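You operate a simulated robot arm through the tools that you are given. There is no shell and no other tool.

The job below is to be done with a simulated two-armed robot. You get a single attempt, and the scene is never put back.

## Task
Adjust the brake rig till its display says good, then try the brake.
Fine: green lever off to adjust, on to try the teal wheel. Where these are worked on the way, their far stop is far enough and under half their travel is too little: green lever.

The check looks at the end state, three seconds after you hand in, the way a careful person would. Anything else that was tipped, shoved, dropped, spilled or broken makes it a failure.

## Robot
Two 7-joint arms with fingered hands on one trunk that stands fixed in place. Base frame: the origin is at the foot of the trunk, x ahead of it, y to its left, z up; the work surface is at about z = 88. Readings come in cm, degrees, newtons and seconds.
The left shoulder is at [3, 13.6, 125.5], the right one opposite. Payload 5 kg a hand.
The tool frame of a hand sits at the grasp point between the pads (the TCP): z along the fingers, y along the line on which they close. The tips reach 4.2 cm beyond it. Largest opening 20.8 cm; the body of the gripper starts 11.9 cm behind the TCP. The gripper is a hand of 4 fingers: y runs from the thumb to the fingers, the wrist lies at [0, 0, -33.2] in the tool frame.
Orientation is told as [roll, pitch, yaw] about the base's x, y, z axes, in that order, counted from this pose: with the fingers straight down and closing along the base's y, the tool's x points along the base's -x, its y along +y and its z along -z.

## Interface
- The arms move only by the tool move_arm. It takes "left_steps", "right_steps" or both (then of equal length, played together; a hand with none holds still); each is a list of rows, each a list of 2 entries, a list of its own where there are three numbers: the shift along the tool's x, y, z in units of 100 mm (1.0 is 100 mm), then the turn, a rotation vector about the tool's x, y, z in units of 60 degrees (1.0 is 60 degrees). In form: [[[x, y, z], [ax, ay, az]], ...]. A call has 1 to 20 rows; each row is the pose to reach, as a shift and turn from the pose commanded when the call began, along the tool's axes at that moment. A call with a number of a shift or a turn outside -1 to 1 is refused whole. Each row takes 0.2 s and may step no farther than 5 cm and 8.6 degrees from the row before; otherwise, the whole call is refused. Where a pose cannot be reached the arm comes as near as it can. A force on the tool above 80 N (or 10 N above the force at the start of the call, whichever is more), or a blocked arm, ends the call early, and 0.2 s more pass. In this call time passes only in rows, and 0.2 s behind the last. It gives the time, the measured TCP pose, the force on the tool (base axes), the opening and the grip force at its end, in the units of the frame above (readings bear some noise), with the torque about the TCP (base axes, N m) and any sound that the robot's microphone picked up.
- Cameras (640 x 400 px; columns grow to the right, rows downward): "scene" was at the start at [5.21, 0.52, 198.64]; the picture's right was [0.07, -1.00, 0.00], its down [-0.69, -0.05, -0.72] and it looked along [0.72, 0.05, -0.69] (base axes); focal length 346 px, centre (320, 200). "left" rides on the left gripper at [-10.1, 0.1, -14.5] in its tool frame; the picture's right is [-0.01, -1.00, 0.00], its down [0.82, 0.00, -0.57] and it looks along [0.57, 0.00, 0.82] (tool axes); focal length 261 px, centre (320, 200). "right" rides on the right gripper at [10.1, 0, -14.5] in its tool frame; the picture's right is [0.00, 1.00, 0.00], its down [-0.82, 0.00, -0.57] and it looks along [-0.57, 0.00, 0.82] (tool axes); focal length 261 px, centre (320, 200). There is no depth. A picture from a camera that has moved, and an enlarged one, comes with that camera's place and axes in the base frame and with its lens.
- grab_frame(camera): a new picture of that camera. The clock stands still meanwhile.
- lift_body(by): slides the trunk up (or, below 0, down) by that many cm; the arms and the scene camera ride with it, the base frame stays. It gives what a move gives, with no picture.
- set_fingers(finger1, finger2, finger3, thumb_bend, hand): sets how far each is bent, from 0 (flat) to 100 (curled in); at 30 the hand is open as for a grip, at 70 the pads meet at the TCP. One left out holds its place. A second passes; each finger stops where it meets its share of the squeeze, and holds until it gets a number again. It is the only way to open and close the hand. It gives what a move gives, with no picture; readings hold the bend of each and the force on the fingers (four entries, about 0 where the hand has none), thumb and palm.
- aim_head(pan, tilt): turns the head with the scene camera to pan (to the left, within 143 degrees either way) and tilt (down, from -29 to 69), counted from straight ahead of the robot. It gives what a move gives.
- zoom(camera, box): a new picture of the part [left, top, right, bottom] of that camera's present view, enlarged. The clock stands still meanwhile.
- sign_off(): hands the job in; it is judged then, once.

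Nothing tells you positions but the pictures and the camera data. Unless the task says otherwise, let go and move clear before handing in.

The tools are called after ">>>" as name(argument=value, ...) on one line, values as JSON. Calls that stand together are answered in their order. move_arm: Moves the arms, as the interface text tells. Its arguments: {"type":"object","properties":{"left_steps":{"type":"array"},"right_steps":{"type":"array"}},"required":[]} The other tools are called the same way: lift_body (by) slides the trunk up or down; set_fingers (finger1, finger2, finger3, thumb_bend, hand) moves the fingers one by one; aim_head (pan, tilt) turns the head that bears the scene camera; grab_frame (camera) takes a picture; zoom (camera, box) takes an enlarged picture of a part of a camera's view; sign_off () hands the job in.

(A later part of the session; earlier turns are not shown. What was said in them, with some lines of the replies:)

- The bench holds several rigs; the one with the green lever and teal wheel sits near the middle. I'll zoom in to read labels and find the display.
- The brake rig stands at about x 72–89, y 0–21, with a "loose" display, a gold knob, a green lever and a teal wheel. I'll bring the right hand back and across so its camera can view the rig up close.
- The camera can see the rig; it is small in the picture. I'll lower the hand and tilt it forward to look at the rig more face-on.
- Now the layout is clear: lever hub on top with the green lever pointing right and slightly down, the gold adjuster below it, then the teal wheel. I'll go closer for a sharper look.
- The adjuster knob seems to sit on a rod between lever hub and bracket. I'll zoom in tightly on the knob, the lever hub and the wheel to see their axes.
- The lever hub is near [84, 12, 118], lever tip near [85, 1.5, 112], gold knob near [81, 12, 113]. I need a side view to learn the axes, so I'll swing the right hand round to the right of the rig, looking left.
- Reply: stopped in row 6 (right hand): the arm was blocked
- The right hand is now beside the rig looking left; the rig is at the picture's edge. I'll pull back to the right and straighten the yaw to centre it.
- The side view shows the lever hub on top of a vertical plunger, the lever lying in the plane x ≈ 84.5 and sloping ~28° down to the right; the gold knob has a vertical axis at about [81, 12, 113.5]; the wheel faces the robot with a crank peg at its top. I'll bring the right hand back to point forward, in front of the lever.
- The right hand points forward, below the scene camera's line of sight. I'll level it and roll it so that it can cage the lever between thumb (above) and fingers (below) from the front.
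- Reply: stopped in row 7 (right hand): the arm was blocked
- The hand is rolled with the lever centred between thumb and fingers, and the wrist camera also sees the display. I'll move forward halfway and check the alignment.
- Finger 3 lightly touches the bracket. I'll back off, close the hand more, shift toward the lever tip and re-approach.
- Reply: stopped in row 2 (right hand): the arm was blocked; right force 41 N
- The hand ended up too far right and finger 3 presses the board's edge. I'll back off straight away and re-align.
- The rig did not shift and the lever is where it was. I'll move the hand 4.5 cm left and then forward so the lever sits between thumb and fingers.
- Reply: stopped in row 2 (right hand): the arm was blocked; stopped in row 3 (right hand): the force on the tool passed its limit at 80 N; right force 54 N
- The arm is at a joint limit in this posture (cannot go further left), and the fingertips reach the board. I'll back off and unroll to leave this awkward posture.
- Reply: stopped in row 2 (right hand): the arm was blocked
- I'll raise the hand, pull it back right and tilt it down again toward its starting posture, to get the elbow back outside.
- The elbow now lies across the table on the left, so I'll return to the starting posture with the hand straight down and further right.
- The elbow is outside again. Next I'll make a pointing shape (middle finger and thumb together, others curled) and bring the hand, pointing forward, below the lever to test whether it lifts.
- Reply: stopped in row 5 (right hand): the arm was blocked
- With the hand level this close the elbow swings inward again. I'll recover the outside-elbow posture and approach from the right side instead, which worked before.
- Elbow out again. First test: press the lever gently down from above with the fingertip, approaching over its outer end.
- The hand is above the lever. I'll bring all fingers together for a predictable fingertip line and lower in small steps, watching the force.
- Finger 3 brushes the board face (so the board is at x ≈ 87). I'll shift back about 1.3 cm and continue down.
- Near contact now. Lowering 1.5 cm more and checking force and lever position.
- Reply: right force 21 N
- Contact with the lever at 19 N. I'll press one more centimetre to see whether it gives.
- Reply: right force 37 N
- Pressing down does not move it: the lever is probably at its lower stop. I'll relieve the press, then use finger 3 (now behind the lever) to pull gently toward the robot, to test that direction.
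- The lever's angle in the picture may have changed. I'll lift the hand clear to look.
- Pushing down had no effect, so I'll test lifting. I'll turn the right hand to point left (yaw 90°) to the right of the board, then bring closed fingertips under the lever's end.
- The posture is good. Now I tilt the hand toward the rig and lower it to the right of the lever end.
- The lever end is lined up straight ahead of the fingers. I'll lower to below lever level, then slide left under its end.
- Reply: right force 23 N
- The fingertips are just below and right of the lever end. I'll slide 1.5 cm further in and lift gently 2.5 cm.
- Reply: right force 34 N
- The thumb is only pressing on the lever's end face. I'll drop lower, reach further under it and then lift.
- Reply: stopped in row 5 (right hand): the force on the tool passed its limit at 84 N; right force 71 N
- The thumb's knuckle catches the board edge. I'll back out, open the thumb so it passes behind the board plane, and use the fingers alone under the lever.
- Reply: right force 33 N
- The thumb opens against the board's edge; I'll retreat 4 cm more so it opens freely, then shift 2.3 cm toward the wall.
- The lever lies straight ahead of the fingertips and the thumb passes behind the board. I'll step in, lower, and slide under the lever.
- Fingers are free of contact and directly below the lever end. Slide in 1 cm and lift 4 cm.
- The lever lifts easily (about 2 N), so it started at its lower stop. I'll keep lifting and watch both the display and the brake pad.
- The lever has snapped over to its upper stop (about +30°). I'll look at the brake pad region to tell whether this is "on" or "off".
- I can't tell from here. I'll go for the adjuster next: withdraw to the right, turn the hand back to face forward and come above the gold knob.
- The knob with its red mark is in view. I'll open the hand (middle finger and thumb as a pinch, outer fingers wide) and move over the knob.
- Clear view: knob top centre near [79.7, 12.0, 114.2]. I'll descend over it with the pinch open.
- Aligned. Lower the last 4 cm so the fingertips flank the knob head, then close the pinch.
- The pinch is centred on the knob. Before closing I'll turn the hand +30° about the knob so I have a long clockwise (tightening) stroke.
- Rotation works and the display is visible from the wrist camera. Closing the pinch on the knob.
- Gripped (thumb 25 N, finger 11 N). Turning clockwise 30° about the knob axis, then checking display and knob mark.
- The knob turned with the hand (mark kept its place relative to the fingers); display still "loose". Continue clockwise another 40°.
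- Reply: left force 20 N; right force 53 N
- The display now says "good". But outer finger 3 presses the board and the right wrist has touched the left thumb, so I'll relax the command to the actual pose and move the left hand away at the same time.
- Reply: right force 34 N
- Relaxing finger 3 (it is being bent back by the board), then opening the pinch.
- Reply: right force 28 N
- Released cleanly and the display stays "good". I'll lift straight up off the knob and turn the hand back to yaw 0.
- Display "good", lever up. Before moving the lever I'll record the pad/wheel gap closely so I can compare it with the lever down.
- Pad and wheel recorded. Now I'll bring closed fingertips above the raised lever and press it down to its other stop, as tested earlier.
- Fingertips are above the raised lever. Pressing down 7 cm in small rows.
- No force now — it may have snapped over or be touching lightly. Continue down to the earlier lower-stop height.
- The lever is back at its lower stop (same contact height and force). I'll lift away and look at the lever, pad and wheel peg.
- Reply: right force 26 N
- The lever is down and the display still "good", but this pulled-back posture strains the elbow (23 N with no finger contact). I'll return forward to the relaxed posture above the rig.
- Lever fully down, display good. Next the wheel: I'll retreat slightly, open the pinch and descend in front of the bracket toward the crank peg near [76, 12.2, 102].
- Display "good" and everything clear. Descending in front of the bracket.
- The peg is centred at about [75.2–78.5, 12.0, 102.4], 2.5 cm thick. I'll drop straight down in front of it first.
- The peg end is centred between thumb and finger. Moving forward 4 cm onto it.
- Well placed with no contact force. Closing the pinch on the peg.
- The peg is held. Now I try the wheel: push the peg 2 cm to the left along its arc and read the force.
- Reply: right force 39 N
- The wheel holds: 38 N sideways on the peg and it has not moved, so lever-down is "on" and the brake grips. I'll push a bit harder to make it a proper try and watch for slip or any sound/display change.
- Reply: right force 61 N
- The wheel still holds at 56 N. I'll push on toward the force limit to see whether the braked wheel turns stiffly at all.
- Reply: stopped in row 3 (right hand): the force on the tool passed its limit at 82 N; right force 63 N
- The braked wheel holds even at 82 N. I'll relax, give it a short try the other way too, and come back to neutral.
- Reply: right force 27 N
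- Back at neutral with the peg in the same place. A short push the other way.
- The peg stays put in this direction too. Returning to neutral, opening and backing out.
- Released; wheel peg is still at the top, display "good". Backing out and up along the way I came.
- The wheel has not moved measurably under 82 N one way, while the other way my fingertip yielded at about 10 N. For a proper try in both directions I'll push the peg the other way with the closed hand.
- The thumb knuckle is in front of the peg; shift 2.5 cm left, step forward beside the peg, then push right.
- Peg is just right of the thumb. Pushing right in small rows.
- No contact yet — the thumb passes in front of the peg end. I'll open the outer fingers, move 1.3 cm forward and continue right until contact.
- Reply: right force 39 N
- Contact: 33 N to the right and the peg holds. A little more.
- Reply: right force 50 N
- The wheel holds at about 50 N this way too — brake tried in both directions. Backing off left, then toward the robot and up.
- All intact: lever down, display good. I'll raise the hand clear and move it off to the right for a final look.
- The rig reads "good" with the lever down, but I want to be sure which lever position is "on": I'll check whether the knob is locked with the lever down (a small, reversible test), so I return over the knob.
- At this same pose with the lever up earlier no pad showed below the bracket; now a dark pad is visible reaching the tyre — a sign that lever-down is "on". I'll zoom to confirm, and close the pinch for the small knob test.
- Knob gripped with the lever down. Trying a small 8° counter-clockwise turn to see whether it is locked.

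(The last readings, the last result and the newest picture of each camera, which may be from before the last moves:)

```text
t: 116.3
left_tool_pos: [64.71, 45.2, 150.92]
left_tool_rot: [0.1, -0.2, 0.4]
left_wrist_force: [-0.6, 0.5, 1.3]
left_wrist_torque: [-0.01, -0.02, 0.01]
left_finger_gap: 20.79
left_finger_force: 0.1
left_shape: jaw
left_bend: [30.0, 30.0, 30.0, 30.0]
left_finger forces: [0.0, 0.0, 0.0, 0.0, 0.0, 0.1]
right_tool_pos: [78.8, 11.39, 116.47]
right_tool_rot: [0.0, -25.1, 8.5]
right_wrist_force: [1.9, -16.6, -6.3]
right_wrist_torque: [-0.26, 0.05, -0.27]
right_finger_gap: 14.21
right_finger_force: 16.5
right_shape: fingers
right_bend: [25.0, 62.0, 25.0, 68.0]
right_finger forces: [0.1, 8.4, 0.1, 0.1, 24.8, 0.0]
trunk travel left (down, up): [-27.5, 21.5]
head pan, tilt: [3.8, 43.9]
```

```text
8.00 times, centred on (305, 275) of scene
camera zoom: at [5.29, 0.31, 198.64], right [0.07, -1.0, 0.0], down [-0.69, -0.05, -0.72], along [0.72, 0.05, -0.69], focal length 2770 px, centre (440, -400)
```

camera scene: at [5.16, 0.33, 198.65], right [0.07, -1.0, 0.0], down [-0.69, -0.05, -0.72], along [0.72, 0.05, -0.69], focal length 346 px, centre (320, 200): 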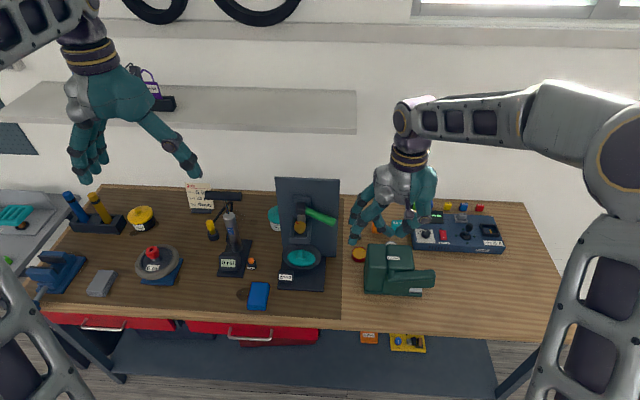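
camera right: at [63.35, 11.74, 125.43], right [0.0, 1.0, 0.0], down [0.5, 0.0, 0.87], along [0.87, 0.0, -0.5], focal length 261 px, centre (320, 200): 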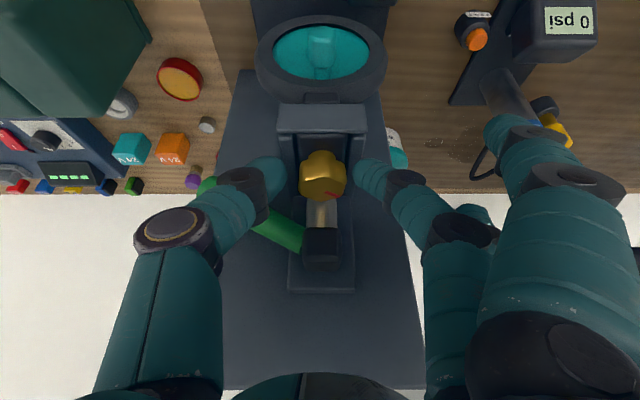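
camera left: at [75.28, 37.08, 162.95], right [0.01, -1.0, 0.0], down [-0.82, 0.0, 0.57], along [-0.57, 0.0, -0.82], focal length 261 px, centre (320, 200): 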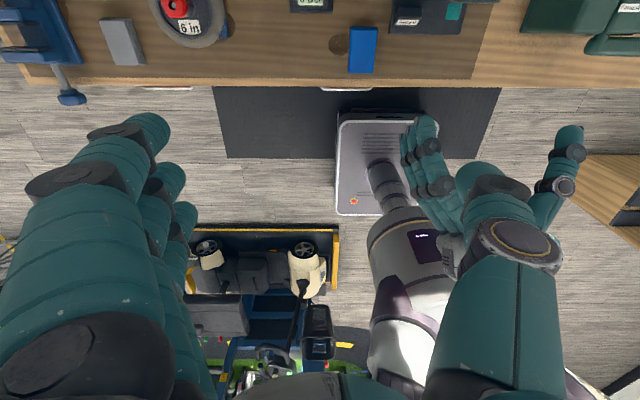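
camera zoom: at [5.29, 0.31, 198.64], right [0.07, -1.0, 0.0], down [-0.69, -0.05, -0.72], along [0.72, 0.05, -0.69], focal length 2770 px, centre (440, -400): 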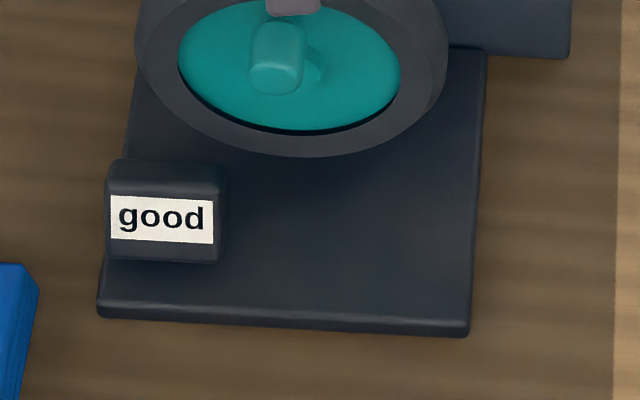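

The knob turned 8° with the hand even with the lever down (display still "good"), so it isn't locked; I'll turn it back exactly, release, and instead compare the pad position from the very same camera pose I used with the lever up (t = 75.2).

>>> move_arm(right_steps=[[[0.002, 0.006, -0.001], [0.028, 0, 0.06]], [[0.003, 0.012, -0.001], [0.056, 0, 0.121]]])

>>> set_fingers(hand="right", finger2=50, thumb_bend=50)

>>> zoom(camera="scene", box=[240, 165, 380, 305])

```text
t: 116.9
left_tool_pos: [64.84, 45.05, 150.88]
left_tool_rot: [0.0, -0.2, 0.5]
left_wrist_force: [-0.7, -0.2, -0.3]
left_wrist_torque: [0.0, 0.03, 0.0]
left_finger_gap: 20.79
left_finger_force: 0.0
left_shape: jaw
left_bend: [30.0, 30.0, 30.0, 30.0]
left_finger forces: [0.0, 0.0, 0.1, 0.0, 0.1, 0.1]
right_tool_pos: [78.62, 11.75, 116.4]
right_tool_rot: [0.0, -25.1, 0.4]
right_wrist_force: [3.7, -16.5, -3.5]
right_wrist_torque: [-0.31, -0.05, -0.29]
right_finger_gap: 14.27
right_finger_force: 16.2
right_shape: fingers
right_bend: [25.0, 62.0, 25.0, 68.0]
right_finger forces: [0.0, 7.9, 0.0, 0.0, 24.6, 0.0]
trunk travel left (down, up): [-27.5, 21.5]
head pan, tilt: [3.8, 43.9]
```

```text
t: 117.9
left_tool_pos: [64.65, 45.3, 150.75]
left_tool_rot: [0.0, -0.1, 0.4]
left_wrist_force: [0.5, -0.3, 0.2]
left_wrist_torque: [0.06, 0.02, -0.01]
left_finger_gap: 20.81
left_finger_force: 0.1
left_shape: jaw
left_bend: [30.0, 30.0, 30.0, 30.0]
left_finger forces: [0.0, 0.0, 0.0, 0.0, 0.0, 0.1]
right_tool_pos: [78.59, 11.97, 116.47]
right_tool_rot: [0.1, -25.0, 0.4]
right_wrist_force: [0.3, -0.4, -0.5]
right_wrist_torque: [0.03, 0.0, 0.01]
right_finger_gap: 18.0
right_finger_force: 0.1
right_shape: fingers
right_bend: [25.0, 50.0, 25.0, 50.0]
right_finger forces: [0.0, 0.1, 0.0, 0.0, 0.0, 0.0]
trunk travel left (down, up): [-27.5, 21.5]
head pan, tilt: [3.8, 43.9]
```

```text
2.86 times, centred on (310, 235) of scene
camera zoom: at [5.24, 0.51, 198.64], right [0.07, -1.0, 0.0], down [-0.69, -0.05, -0.72], along [0.72, 0.05, -0.69], focal length 989 px, centre (349, 100)
```

zoom: 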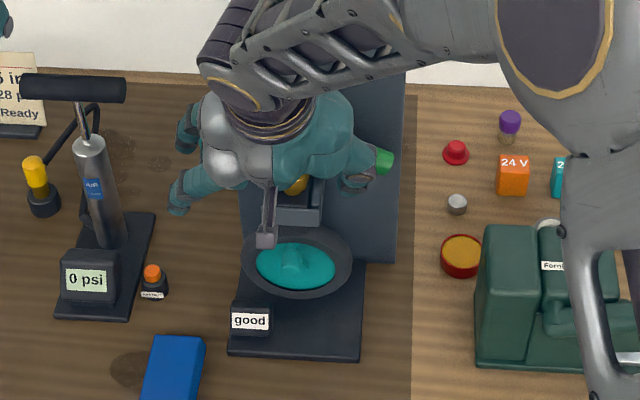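

>>> move_arm(right_steps=[[[-0.127, 0, -0.272], [0, 0, 0]], [[-0.23, 0, -0.544], [0, 0, 0]], [[-0.13, -0.17, -0.76], [0, 0, 0]], [[-0.026, -0.352, -0.943], [-0.004, 0, 0.003]]])

>>> zoom(camera="right", box=[290, 0, 410, 120])

```text
t: 118.9
left_tool_pos: [64.72, 45.36, 151.03]
left_tool_rot: [0.0, 0.0, 0.4]
left_wrist_force: [-0.1, -1.0, -0.4]
left_wrist_torque: [0.08, -0.07, -0.01]
left_finger_gap: 20.77
left_finger_force: 0.0
left_shape: jaw
left_bend: [30.0, 30.0, 30.0, 30.0]
left_finger forces: [0.0, 0.0, 0.0, 0.1, 0.0, 0.0]
right_tool_pos: [74.88, 8.27, 125.22]
right_tool_rot: [0.4, -25.2, 0.1]
right_wrist_force: [-0.8, -0.9, 0.4]
right_wrist_torque: [0.05, -0.06, 0.03]
right_finger_gap: 18.02
right_finger_force: 0.1
right_shape: fingers
right_bend: [25.0, 50.0, 25.0, 50.0]
right_finger forces: [0.1, 0.0, 0.0, 0.1, 0.0, 0.0]
trunk travel left (down, up): [-27.5, 21.5]
head pan, tilt: [3.8, 43.9]
```

```text
3.33 times, centred on (350, 60) of right
camera zoom: at [59.64, 8.13, 134.09], right [0.0, 1.0, 0.01], down [0.5, -0.01, 0.87], along [0.87, 0.01, -0.5], focal length 869 px, centre (220, 667)
```

zoom: 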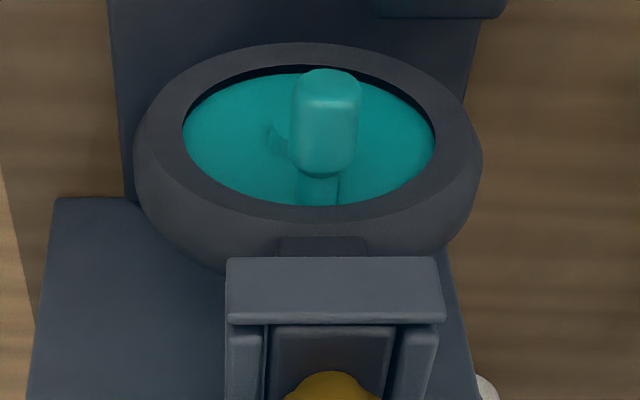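

With the same pose and same adjustment the pad now reaches visibly lower onto the tyre than with the lever up, so lever-down is indeed brake "on". Since I touched the knob after the try, I'll repeat the wheel try once more as the last action.

>>> move_arm(right_steps=[[[0.12, 0.18, 0], [0, 0.04, 0]], [[0.24, 0.36, 0.0], [0, 0.078, 0]]])

>>> move_arm(right_steps=[[[0.15, 0.01, 0.31], [0, 0, 0]], [[0.3, 0.02, 0.63], [0, 0, 0]], [[0.46, 0.03, 0.95], [0, 0, 0]]])

>>> move_arm(right_steps=[[[0.105, 0, 0.28], [0, 0, 0]], [[0.21, 0, 0.56], [0, 0, 0]], [[0.315, 0, 0.84], [0, 0, 0]]])

>>> grab_frame(camera="right")

```text
t: 119.5
left_tool_pos: [64.72, 45.31, 150.92]
left_tool_rot: [0.1, -0.1, 0.4]
left_wrist_force: [-0.2, -0.4, 0.4]
left_wrist_torque: [-0.04, -0.01, 0.01]
left_finger_gap: 20.79
left_finger_force: 0.2
left_shape: jaw
left_bend: [30.0, 30.0, 30.0, 30.0]
left_finger forces: [0.0, 0.0, 0.1, 0.1, 0.0, 0.0]
right_tool_pos: [72.86, 11.84, 124.06]
right_tool_rot: [0.5, -20.5, 0.2]
right_wrist_force: [0.7, 0.5, -0.3]
right_wrist_torque: [-0.02, 0.06, -0.01]
right_finger_gap: 18.01
right_finger_force: 0.1
right_shape: fingers
right_bend: [25.0, 50.0, 25.0, 50.0]
right_finger forces: [0.0, 0.0, 0.0, 0.0, 0.0, 0.0]
trunk travel left (down, up): [-27.5, 21.5]
head pan, tilt: [3.8, 43.9]
```

```text
t: 120.3
left_tool_pos: [64.79, 45.32, 150.9]
left_tool_rot: [-0.1, -0.1, 0.4]
left_wrist_force: [-0.3, 0.6, -0.9]
left_wrist_torque: [-0.1, 0.04, 0.02]
left_finger_gap: 20.81
left_finger_force: 0.0
left_shape: jaw
left_bend: [30.0, 30.0, 30.0, 30.0]
left_finger forces: [0.0, 0.1, 0.0, 0.1, 0.0, 0.0]
right_tool_pos: [71.88, 12.39, 113.64]
right_tool_rot: [0.5, -20.4, 0.3]
right_wrist_force: [0.8, -0.5, -0.3]
right_wrist_torque: [-0.08, 0.06, -0.03]
right_finger_gap: 18.03
right_finger_force: 0.0
right_shape: fingers
right_bend: [25.0, 50.0, 25.0, 50.0]
right_finger forces: [0.0, 0.0, 0.0, 0.0, 0.0, 0.0]
trunk travel left (down, up): [-27.5, 21.5]
head pan, tilt: [3.8, 43.9]
```

```text
t: 121.1
left_tool_pos: [64.83, 45.2, 150.77]
left_tool_rot: [0.0, -0.1, 0.4]
left_wrist_force: [0.0, 0.4, -0.2]
left_wrist_torque: [-0.04, 0.08, -0.02]
left_finger_gap: 20.79
left_finger_force: 0.0
left_shape: jaw
left_bend: [30.0, 30.0, 30.0, 30.0]
left_finger forces: [0.0, 0.0, 0.0, 0.1, 0.0, 0.1]
right_tool_pos: [71.66, 12.62, 104.91]
right_tool_rot: [0.4, -20.4, 0.1]
right_wrist_force: [1.0, 0.4, 0.4]
right_wrist_torque: [-0.05, 0.07, -0.01]
right_finger_gap: 18.0
right_finger_force: 0.0
right_shape: fingers
right_bend: [25.0, 50.0, 25.0, 50.0]
right_finger forces: [0.1, 0.0, 0.0, 0.0, 0.0, 0.1]
trunk travel left (down, up): [-27.5, 21.5]
head pan, tilt: [3.8, 43.9]
```

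```text
taken
camera right: at [57.17, 12.38, 114.94], right [0.0, 1.0, 0.01], down [0.57, -0.01, 0.82], along [0.82, 0.01, -0.57], focal length 261 px, centre (320, 200)
```

right: 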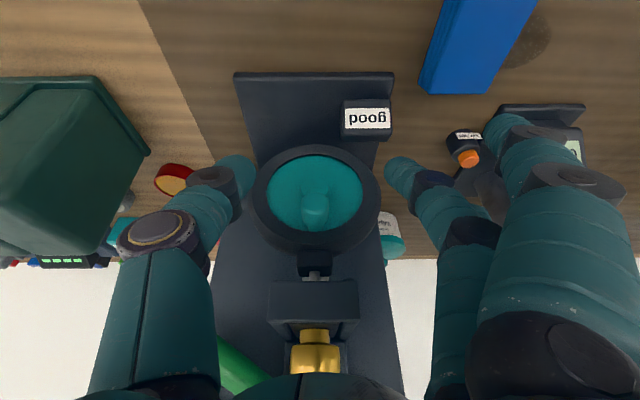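

Well aligned again, display "good". Forward onto the peg, grip, and push.

>>> move_arm(right_steps=[[[-0.12, -0.02, 0.07], [0, 0, 0]], [[-0.24, -0.04, 0.145], [0, 0, 0]], [[-0.366, -0.05, 0.22], [0, 0, 0]]])

>>> set_fingers(hand="right", finger2=74, thumb_bend=74)

>>> move_arm(right_steps=[[[0.0, 0.06, 0.0], [0, 0, 0]], [[0.004, 0.12, 0.01], [0, 0, 0]], [[0.007, 0.18, 0.02], [0, 0, 0]], [[0.012, 0.24, 0.03], [0, 0, 0]], [[0.012, 0.32, 0.04], [0, 0, 0]], [[0.012, 0.38, 0.05], [0, 0, 0]]])

>>> grab_frame(camera="right")

```text
t: 121.9
left_tool_pos: [64.57, 45.27, 150.97]
left_tool_rot: [0.0, -0.1, 0.4]
left_wrist_force: [0.2, -0.6, -0.7]
left_wrist_torque: [0.04, 0.03, -0.06]
left_finger_gap: 20.78
left_finger_force: 0.1
left_shape: jaw
left_bend: [30.0, 30.0, 30.0, 30.0]
left_finger forces: [0.0, 0.0, 0.1, 0.0, 0.0, 0.0]
right_tool_pos: [75.81, 11.93, 103.86]
right_tool_rot: [0.4, -20.4, 0.2]
right_wrist_force: [-1.9, 0.3, 1.2]
right_wrist_torque: [-0.09, 0.06, -0.12]
right_finger_gap: 18.03
right_finger_force: 0.7
right_shape: fingers
right_bend: [25.0, 50.0, 25.0, 50.0]
right_finger forces: [0.1, 0.1, 0.1, 0.0, 1.9, 0.1]
trunk travel left (down, up): [-27.5, 21.5]
head pan, tilt: [3.8, 43.9]
```

```text
t: 122.9
left_tool_pos: [64.74, 45.28, 150.92]
left_tool_rot: [-0.1, -0.1, 0.4]
left_wrist_force: [0.6, -0.7, -0.3]
left_wrist_torque: [-0.02, 0.03, -0.03]
left_finger_gap: 20.79
left_finger_force: 0.0
left_shape: jaw
left_bend: [30.0, 30.0, 30.0, 30.0]
left_finger forces: [0.0, 0.0, 0.1, 0.0, 0.0, 0.1]
right_tool_pos: [75.96, 11.77, 103.79]
right_tool_rot: [0.4, -20.3, 0.2]
right_wrist_force: [3.9, -4.3, -12.1]
right_wrist_torque: [-0.07, 0.08, -0.03]
right_finger_gap: 13.14
right_finger_force: 11.8
right_shape: fingers
right_bend: [25.0, 71.0, 25.0, 69.0]
right_finger forces: [0.0, 9.7, 0.0, 0.0, 14.4, 0.1]
trunk travel left (down, up): [-27.5, 21.5]
head pan, tilt: [3.8, 43.9]
```

```text
t: 124.3
left_tool_pos: [64.51, 44.73, 151.25]
left_tool_rot: [0.2, -0.2, 0.4]
left_wrist_force: [-0.7, -0.5, -0.4]
left_wrist_torque: [-0.01, 0.0, -0.02]
left_finger_gap: 20.79
left_finger_force: 0.2
left_shape: jaw
left_bend: [30.0, 30.0, 30.0, 30.0]
left_finger forces: [0.0, 0.0, 0.0, 0.0, 0.1, 0.0]
right_tool_pos: [75.74, 14.51, 103.47]
right_tool_rot: [-0.2, -20.4, -0.1]
right_wrist_force: [-10.4, -54.5, 21.9]
right_wrist_torque: [-1.45, -0.01, -0.69]
right_finger_gap: 15.38
right_finger_force: 21.0
right_shape: fingers
right_bend: [25.0, 74.0, 25.0, 66.0]
right_finger forces: [0.0, 0.0, 0.1, 0.1, 41.4, 0.0]
trunk travel left (down, up): [-27.5, 21.5]
head pan, tilt: [3.8, 43.9]
```

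```text
taken
camera right: at [61.33, 14.59, 113.59], right [0.01, 1.0, 0.0], down [0.57, 0.0, 0.82], along [0.82, -0.01, -0.57], focal length 261 px, centre (320, 200)
```

right: 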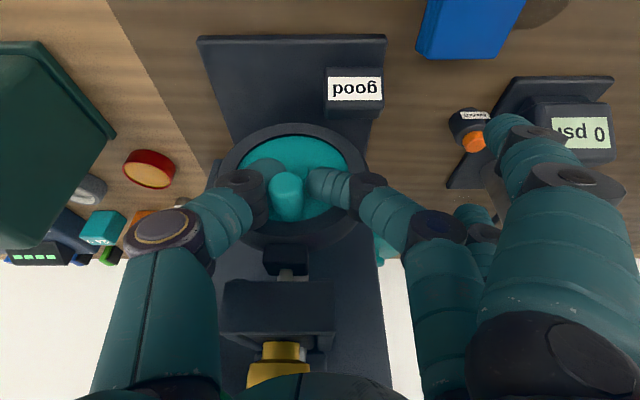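

The wheel again holds at about 55 N with the display "good". Relaxing, releasing and withdrawing.

>>> move_arm(right_steps=[[[0, -0.13, -0.02], [0, 0, 0]], [[-0.006, -0.25, -0.03], [0, 0, 0]], [[-0.012, -0.36, -0.05], [0, 0, 0]]])

>>> set_fingers(hand="right", finger2=50, thumb_bend=50)

>>> move_arm(right_steps=[[[0.14, 0.0, -0.05], [0, 0, 0]], [[0.28, 0.0, -0.105], [0, 0, 0]], [[0.42, 0.0, -0.157], [0, 0, 0]], [[0.3, 0.0, -0.46], [0, 0, 0]], [[0.2, 0.0, -0.74], [0, 0, 0]], [[0.1, 0.0, -1.0], [0, 0, 0]]])

>>> move_arm(right_steps=[[[-0.1, 0, -0.28], [0, 0, 0]], [[-0.2, 0, -0.56], [0, 0, 0]], [[-0.31, 0, -0.84], [0, 0, 0]], [[-0.33, -0.3, -0.92], [0, 0, 0]], [[-0.33, -0.65, -0.95], [0, 0, 0]], [[-0.33, -1.0, -0.95], [0, 0, 0]]])

>>> grab_frame(camera="right")

```text
t: 125.1
left_tool_pos: [64.94, 45.36, 150.74]
left_tool_rot: [0.1, 0.0, 0.3]
left_wrist_force: [0.0, 0.0, 0.2]
left_wrist_torque: [-0.03, 0.04, 0.0]
left_finger_gap: 20.78
left_finger_force: 0.2
left_shape: jaw
left_bend: [30.0, 30.0, 30.0, 30.0]
left_finger forces: [0.0, 0.0, 0.0, 0.1, 0.0, 0.0]
right_tool_pos: [75.89, 12.58, 103.52]
right_tool_rot: [0.6, -20.3, 0.3]
right_wrist_force: [4.8, 2.1, -24.0]
right_wrist_torque: [0.36, 0.14, 0.13]
right_finger_gap: 13.51
right_finger_force: 12.6
right_shape: fingers
right_bend: [25.0, 73.0, 25.0, 68.0]
right_finger forces: [0.0, 6.8, 0.0, 0.1, 17.5, 0.1]
trunk travel left (down, up): [-27.5, 21.5]
head pan, tilt: [3.8, 43.9]
```

```text
t: 126.1
left_tool_pos: [64.77, 45.31, 150.86]
left_tool_rot: [0.0, -0.1, 0.5]
left_wrist_force: [0.3, -0.5, -0.2]
left_wrist_torque: [0.0, 0.03, 0.02]
left_finger_gap: 20.78
left_finger_force: 0.0
left_shape: jaw
left_bend: [30.0, 30.0, 30.0, 30.0]
left_finger forces: [0.1, 0.0, 0.0, 0.0, 0.0, 0.0]
right_tool_pos: [75.92, 12.19, 103.62]
right_tool_rot: [0.5, -20.3, 0.2]
right_wrist_force: [-2.7, 0.4, 0.3]
right_wrist_torque: [-0.07, 0.05, -0.11]
right_finger_gap: 18.04
right_finger_force: 0.8
right_shape: fingers
right_bend: [25.0, 50.0, 25.0, 50.0]
right_finger forces: [0.0, 0.1, 0.0, 0.0, 1.8, 0.1]
trunk travel left (down, up): [-27.5, 21.5]
head pan, tilt: [3.8, 43.9]
```

```text
t: 127.5
left_tool_pos: [64.7, 45.16, 151.04]
left_tool_rot: [0.0, -0.2, 0.4]
left_wrist_force: [0.4, 0.5, -0.4]
left_wrist_torque: [0.03, -0.05, -0.02]
left_finger_gap: 20.78
left_finger_force: 0.1
left_shape: jaw
left_bend: [30.0, 30.0, 30.0, 30.0]
left_finger forces: [0.0, 0.0, 0.1, 0.0, 0.0, 0.1]
right_tool_pos: [71.3, 11.95, 112.96]
right_tool_rot: [0.4, -20.4, 0.2]
right_wrist_force: [-0.5, -0.7, -0.7]
right_wrist_torque: [0.03, -0.08, -0.01]
right_finger_gap: 18.04
right_finger_force: 0.0
right_shape: fingers
right_bend: [25.0, 50.0, 25.0, 50.0]
right_finger forces: [0.1, 0.0, 0.0, 0.1, 0.0, 0.0]
trunk travel left (down, up): [-27.5, 21.5]
head pan, tilt: [3.8, 43.9]
```

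```text
t: 128.9
left_tool_pos: [64.73, 45.0, 150.99]
left_tool_rot: [0.0, -0.1, 0.4]
left_wrist_force: [0.3, -0.5, 0.5]
left_wrist_torque: [0.14, -0.06, 0.0]
left_finger_gap: 20.79
left_finger_force: 0.0
left_shape: jaw
left_bend: [30.0, 30.0, 30.0, 30.0]
left_finger forces: [0.0, 0.1, 0.0, 0.1, 0.0, 0.0]
right_tool_pos: [71.0, 1.62, 122.82]
right_tool_rot: [0.5, -20.5, 0.2]
right_wrist_force: [0.3, -0.4, 0.2]
right_wrist_torque: [-0.01, 0.01, 0.01]
right_finger_gap: 18.06
right_finger_force: 0.0
right_shape: fingers
right_bend: [25.0, 50.0, 25.0, 50.0]
right_finger forces: [0.0, 0.1, 0.0, 0.1, 0.0, 0.0]
trunk travel left (down, up): [-27.5, 21.5]
head pan, tilt: [3.8, 43.9]
```

```text
taken
camera right: at [56.55, 1.38, 132.99], right [0.0, 1.0, 0.01], down [0.57, -0.01, 0.82], along [0.82, 0.01, -0.57], focal length 261 px, centre (320, 200)
```

right: 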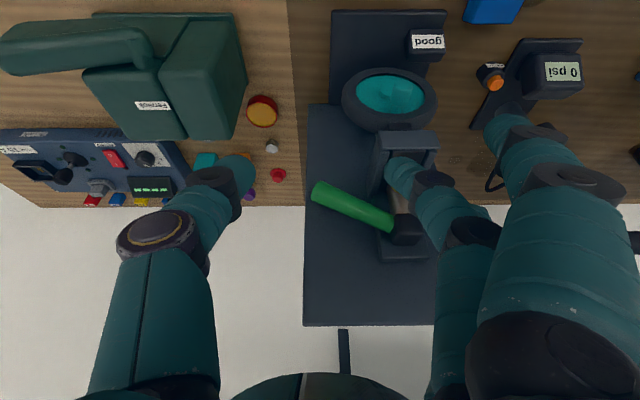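

Everything is in place: lever down, display good. I'll move the hand further right and up for the final overall check.

>>> move_arm(right_steps=[[[0, -0.33, -0.1], [0, 0.08, 0]], [[0, -0.66, -0.2], [0, 0.16, 0]], [[0, -1.0, -0.3], [0, 0.24, 0]], [[0, -1.0, -0.6], [0, 0.34, 0]]])

>>> move_arm(right_steps=[[[0, -0.33, -0.1], [0, 0, 0]], [[0, -0.66, -0.2], [0, 0, 0]], [[0, -1.0, -0.3], [0, 0, 0]]])

>>> grab_frame(camera="scene")

>>> zoom(camera="scene", box=[230, 165, 450, 305])

```text
t: 129.9
left_tool_pos: [64.81, 45.44, 150.87]
left_tool_rot: [0.0, -0.2, 0.4]
left_wrist_force: [-0.2, 0.4, -0.8]
left_wrist_torque: [-0.1, 0.0, -0.01]
left_finger_gap: 20.79
left_finger_force: 0.1
left_shape: jaw
left_bend: [30.0, 30.0, 30.0, 30.0]
left_finger forces: [0.0, 0.1, 0.0, 0.1, 0.1, 0.1]
right_tool_pos: [69.16, -8.13, 128.46]
right_tool_rot: [0.4, 0.2, 0.5]
right_wrist_force: [-0.3, 0.9, -0.9]
right_wrist_torque: [-0.05, -0.03, 0.02]
right_finger_gap: 18.07
right_finger_force: 0.1
right_shape: fingers
right_bend: [25.0, 50.0, 25.0, 50.0]
right_finger forces: [0.0, 0.1, 0.0, 0.0, 0.1, 0.0]
trunk travel left (down, up): [-27.5, 21.5]
head pan, tilt: [3.8, 43.9]
```

```text
t: 130.7
left_tool_pos: [64.63, 45.18, 150.95]
left_tool_rot: [0.0, -0.1, 0.5]
left_wrist_force: [-0.6, -0.9, 1.1]
left_wrist_torque: [0.14, -0.05, 0.0]
left_finger_gap: 20.79
left_finger_force: 0.1
left_shape: jaw
left_bend: [30.0, 30.0, 30.0, 30.0]
left_finger forces: [0.0, 0.0, 0.0, 0.1, 0.0, 0.0]
right_tool_pos: [69.15, -18.12, 131.58]
right_tool_rot: [0.5, -0.1, 0.4]
right_wrist_force: [-0.2, 0.5, 0.3]
right_wrist_torque: [-0.01, -0.05, -0.02]
right_finger_gap: 18.06
right_finger_force: 0.0
right_shape: fingers
right_bend: [25.0, 50.0, 25.0, 50.0]
right_finger forces: [0.0, 0.1, 0.1, 0.0, 0.0, 0.2]
trunk travel left (down, up): [-27.5, 21.5]
head pan, tilt: [3.8, 43.9]
```

```text
taken
camera scene: at [5.16, 0.34, 198.65], right [0.07, -1.0, 0.0], down [-0.69, -0.05, -0.72], along [0.72, 0.05, -0.69], focal length 346 px, centre (320, 200)
```

scene: 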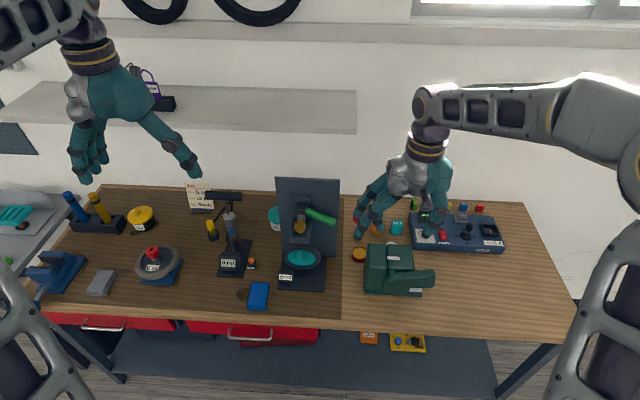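

```text
2.86 times, centred on (340, 235) of scene
camera zoom: at [5.16, 0.34, 198.65], right [0.07, -1.0, 0.0], down [-0.69, -0.05, -0.72], along [0.72, 0.05, -0.69], focal length 989 px, centre (263, 100)
```

zoom: 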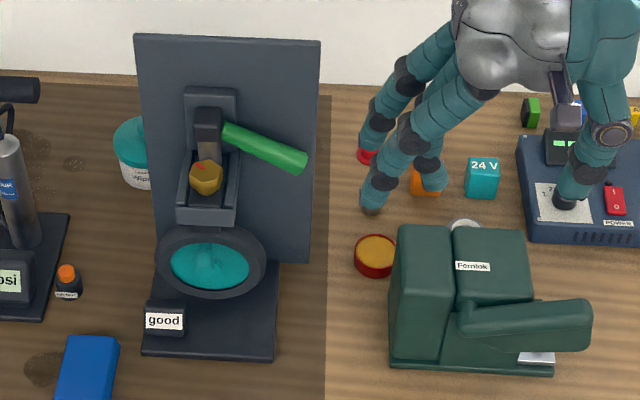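

The display reads "good", the lever is on (down), and the wheel held when I tried it. Nothing else has moved and both hands are clear, so I'm handing in.

>>> sign_off()

```text
The job is handed in.
```

I adjusted the brake rig until its display read "good", then tried the brake, and the teal wheel held. I've handed the job in; I don't know yet how it was judged.

- **Adjusting:** I moved the green lever from its lower stop to its upper stop (off), then turned the gold knob about 70° clockwise. The display went from "loose" to "good".
- **Trying the brake:** I put the lever back to its lower stop (on) and pushed the wheel's crank peg both ways, up to about 82 N one way and 50 N the other. The wheel didn't turn.
- **Which lever position is "on":** nothing on the rig says, so I worked it out. With the lever down, the brake pad sits lower on the tyre than with it up, and the wheel won't turn.
- **Knob moved after the first try:** to check the lever position, I turned the knob 8° back and forth with the lever on. The display stayed at "good", and I repeated the wheel try afterwards at about 55 N.
- **Contact with other things:** a finger pressed the green Fernlok unit with about 22 N, and fingers also pressed the rig's board. The right wrist bumped the left thumb. Neither the Fernlok unit nor the rig moved in the pictures, and nothing else looked shifted.

At the end the lever was on, the display read "good", and both hands were clear.
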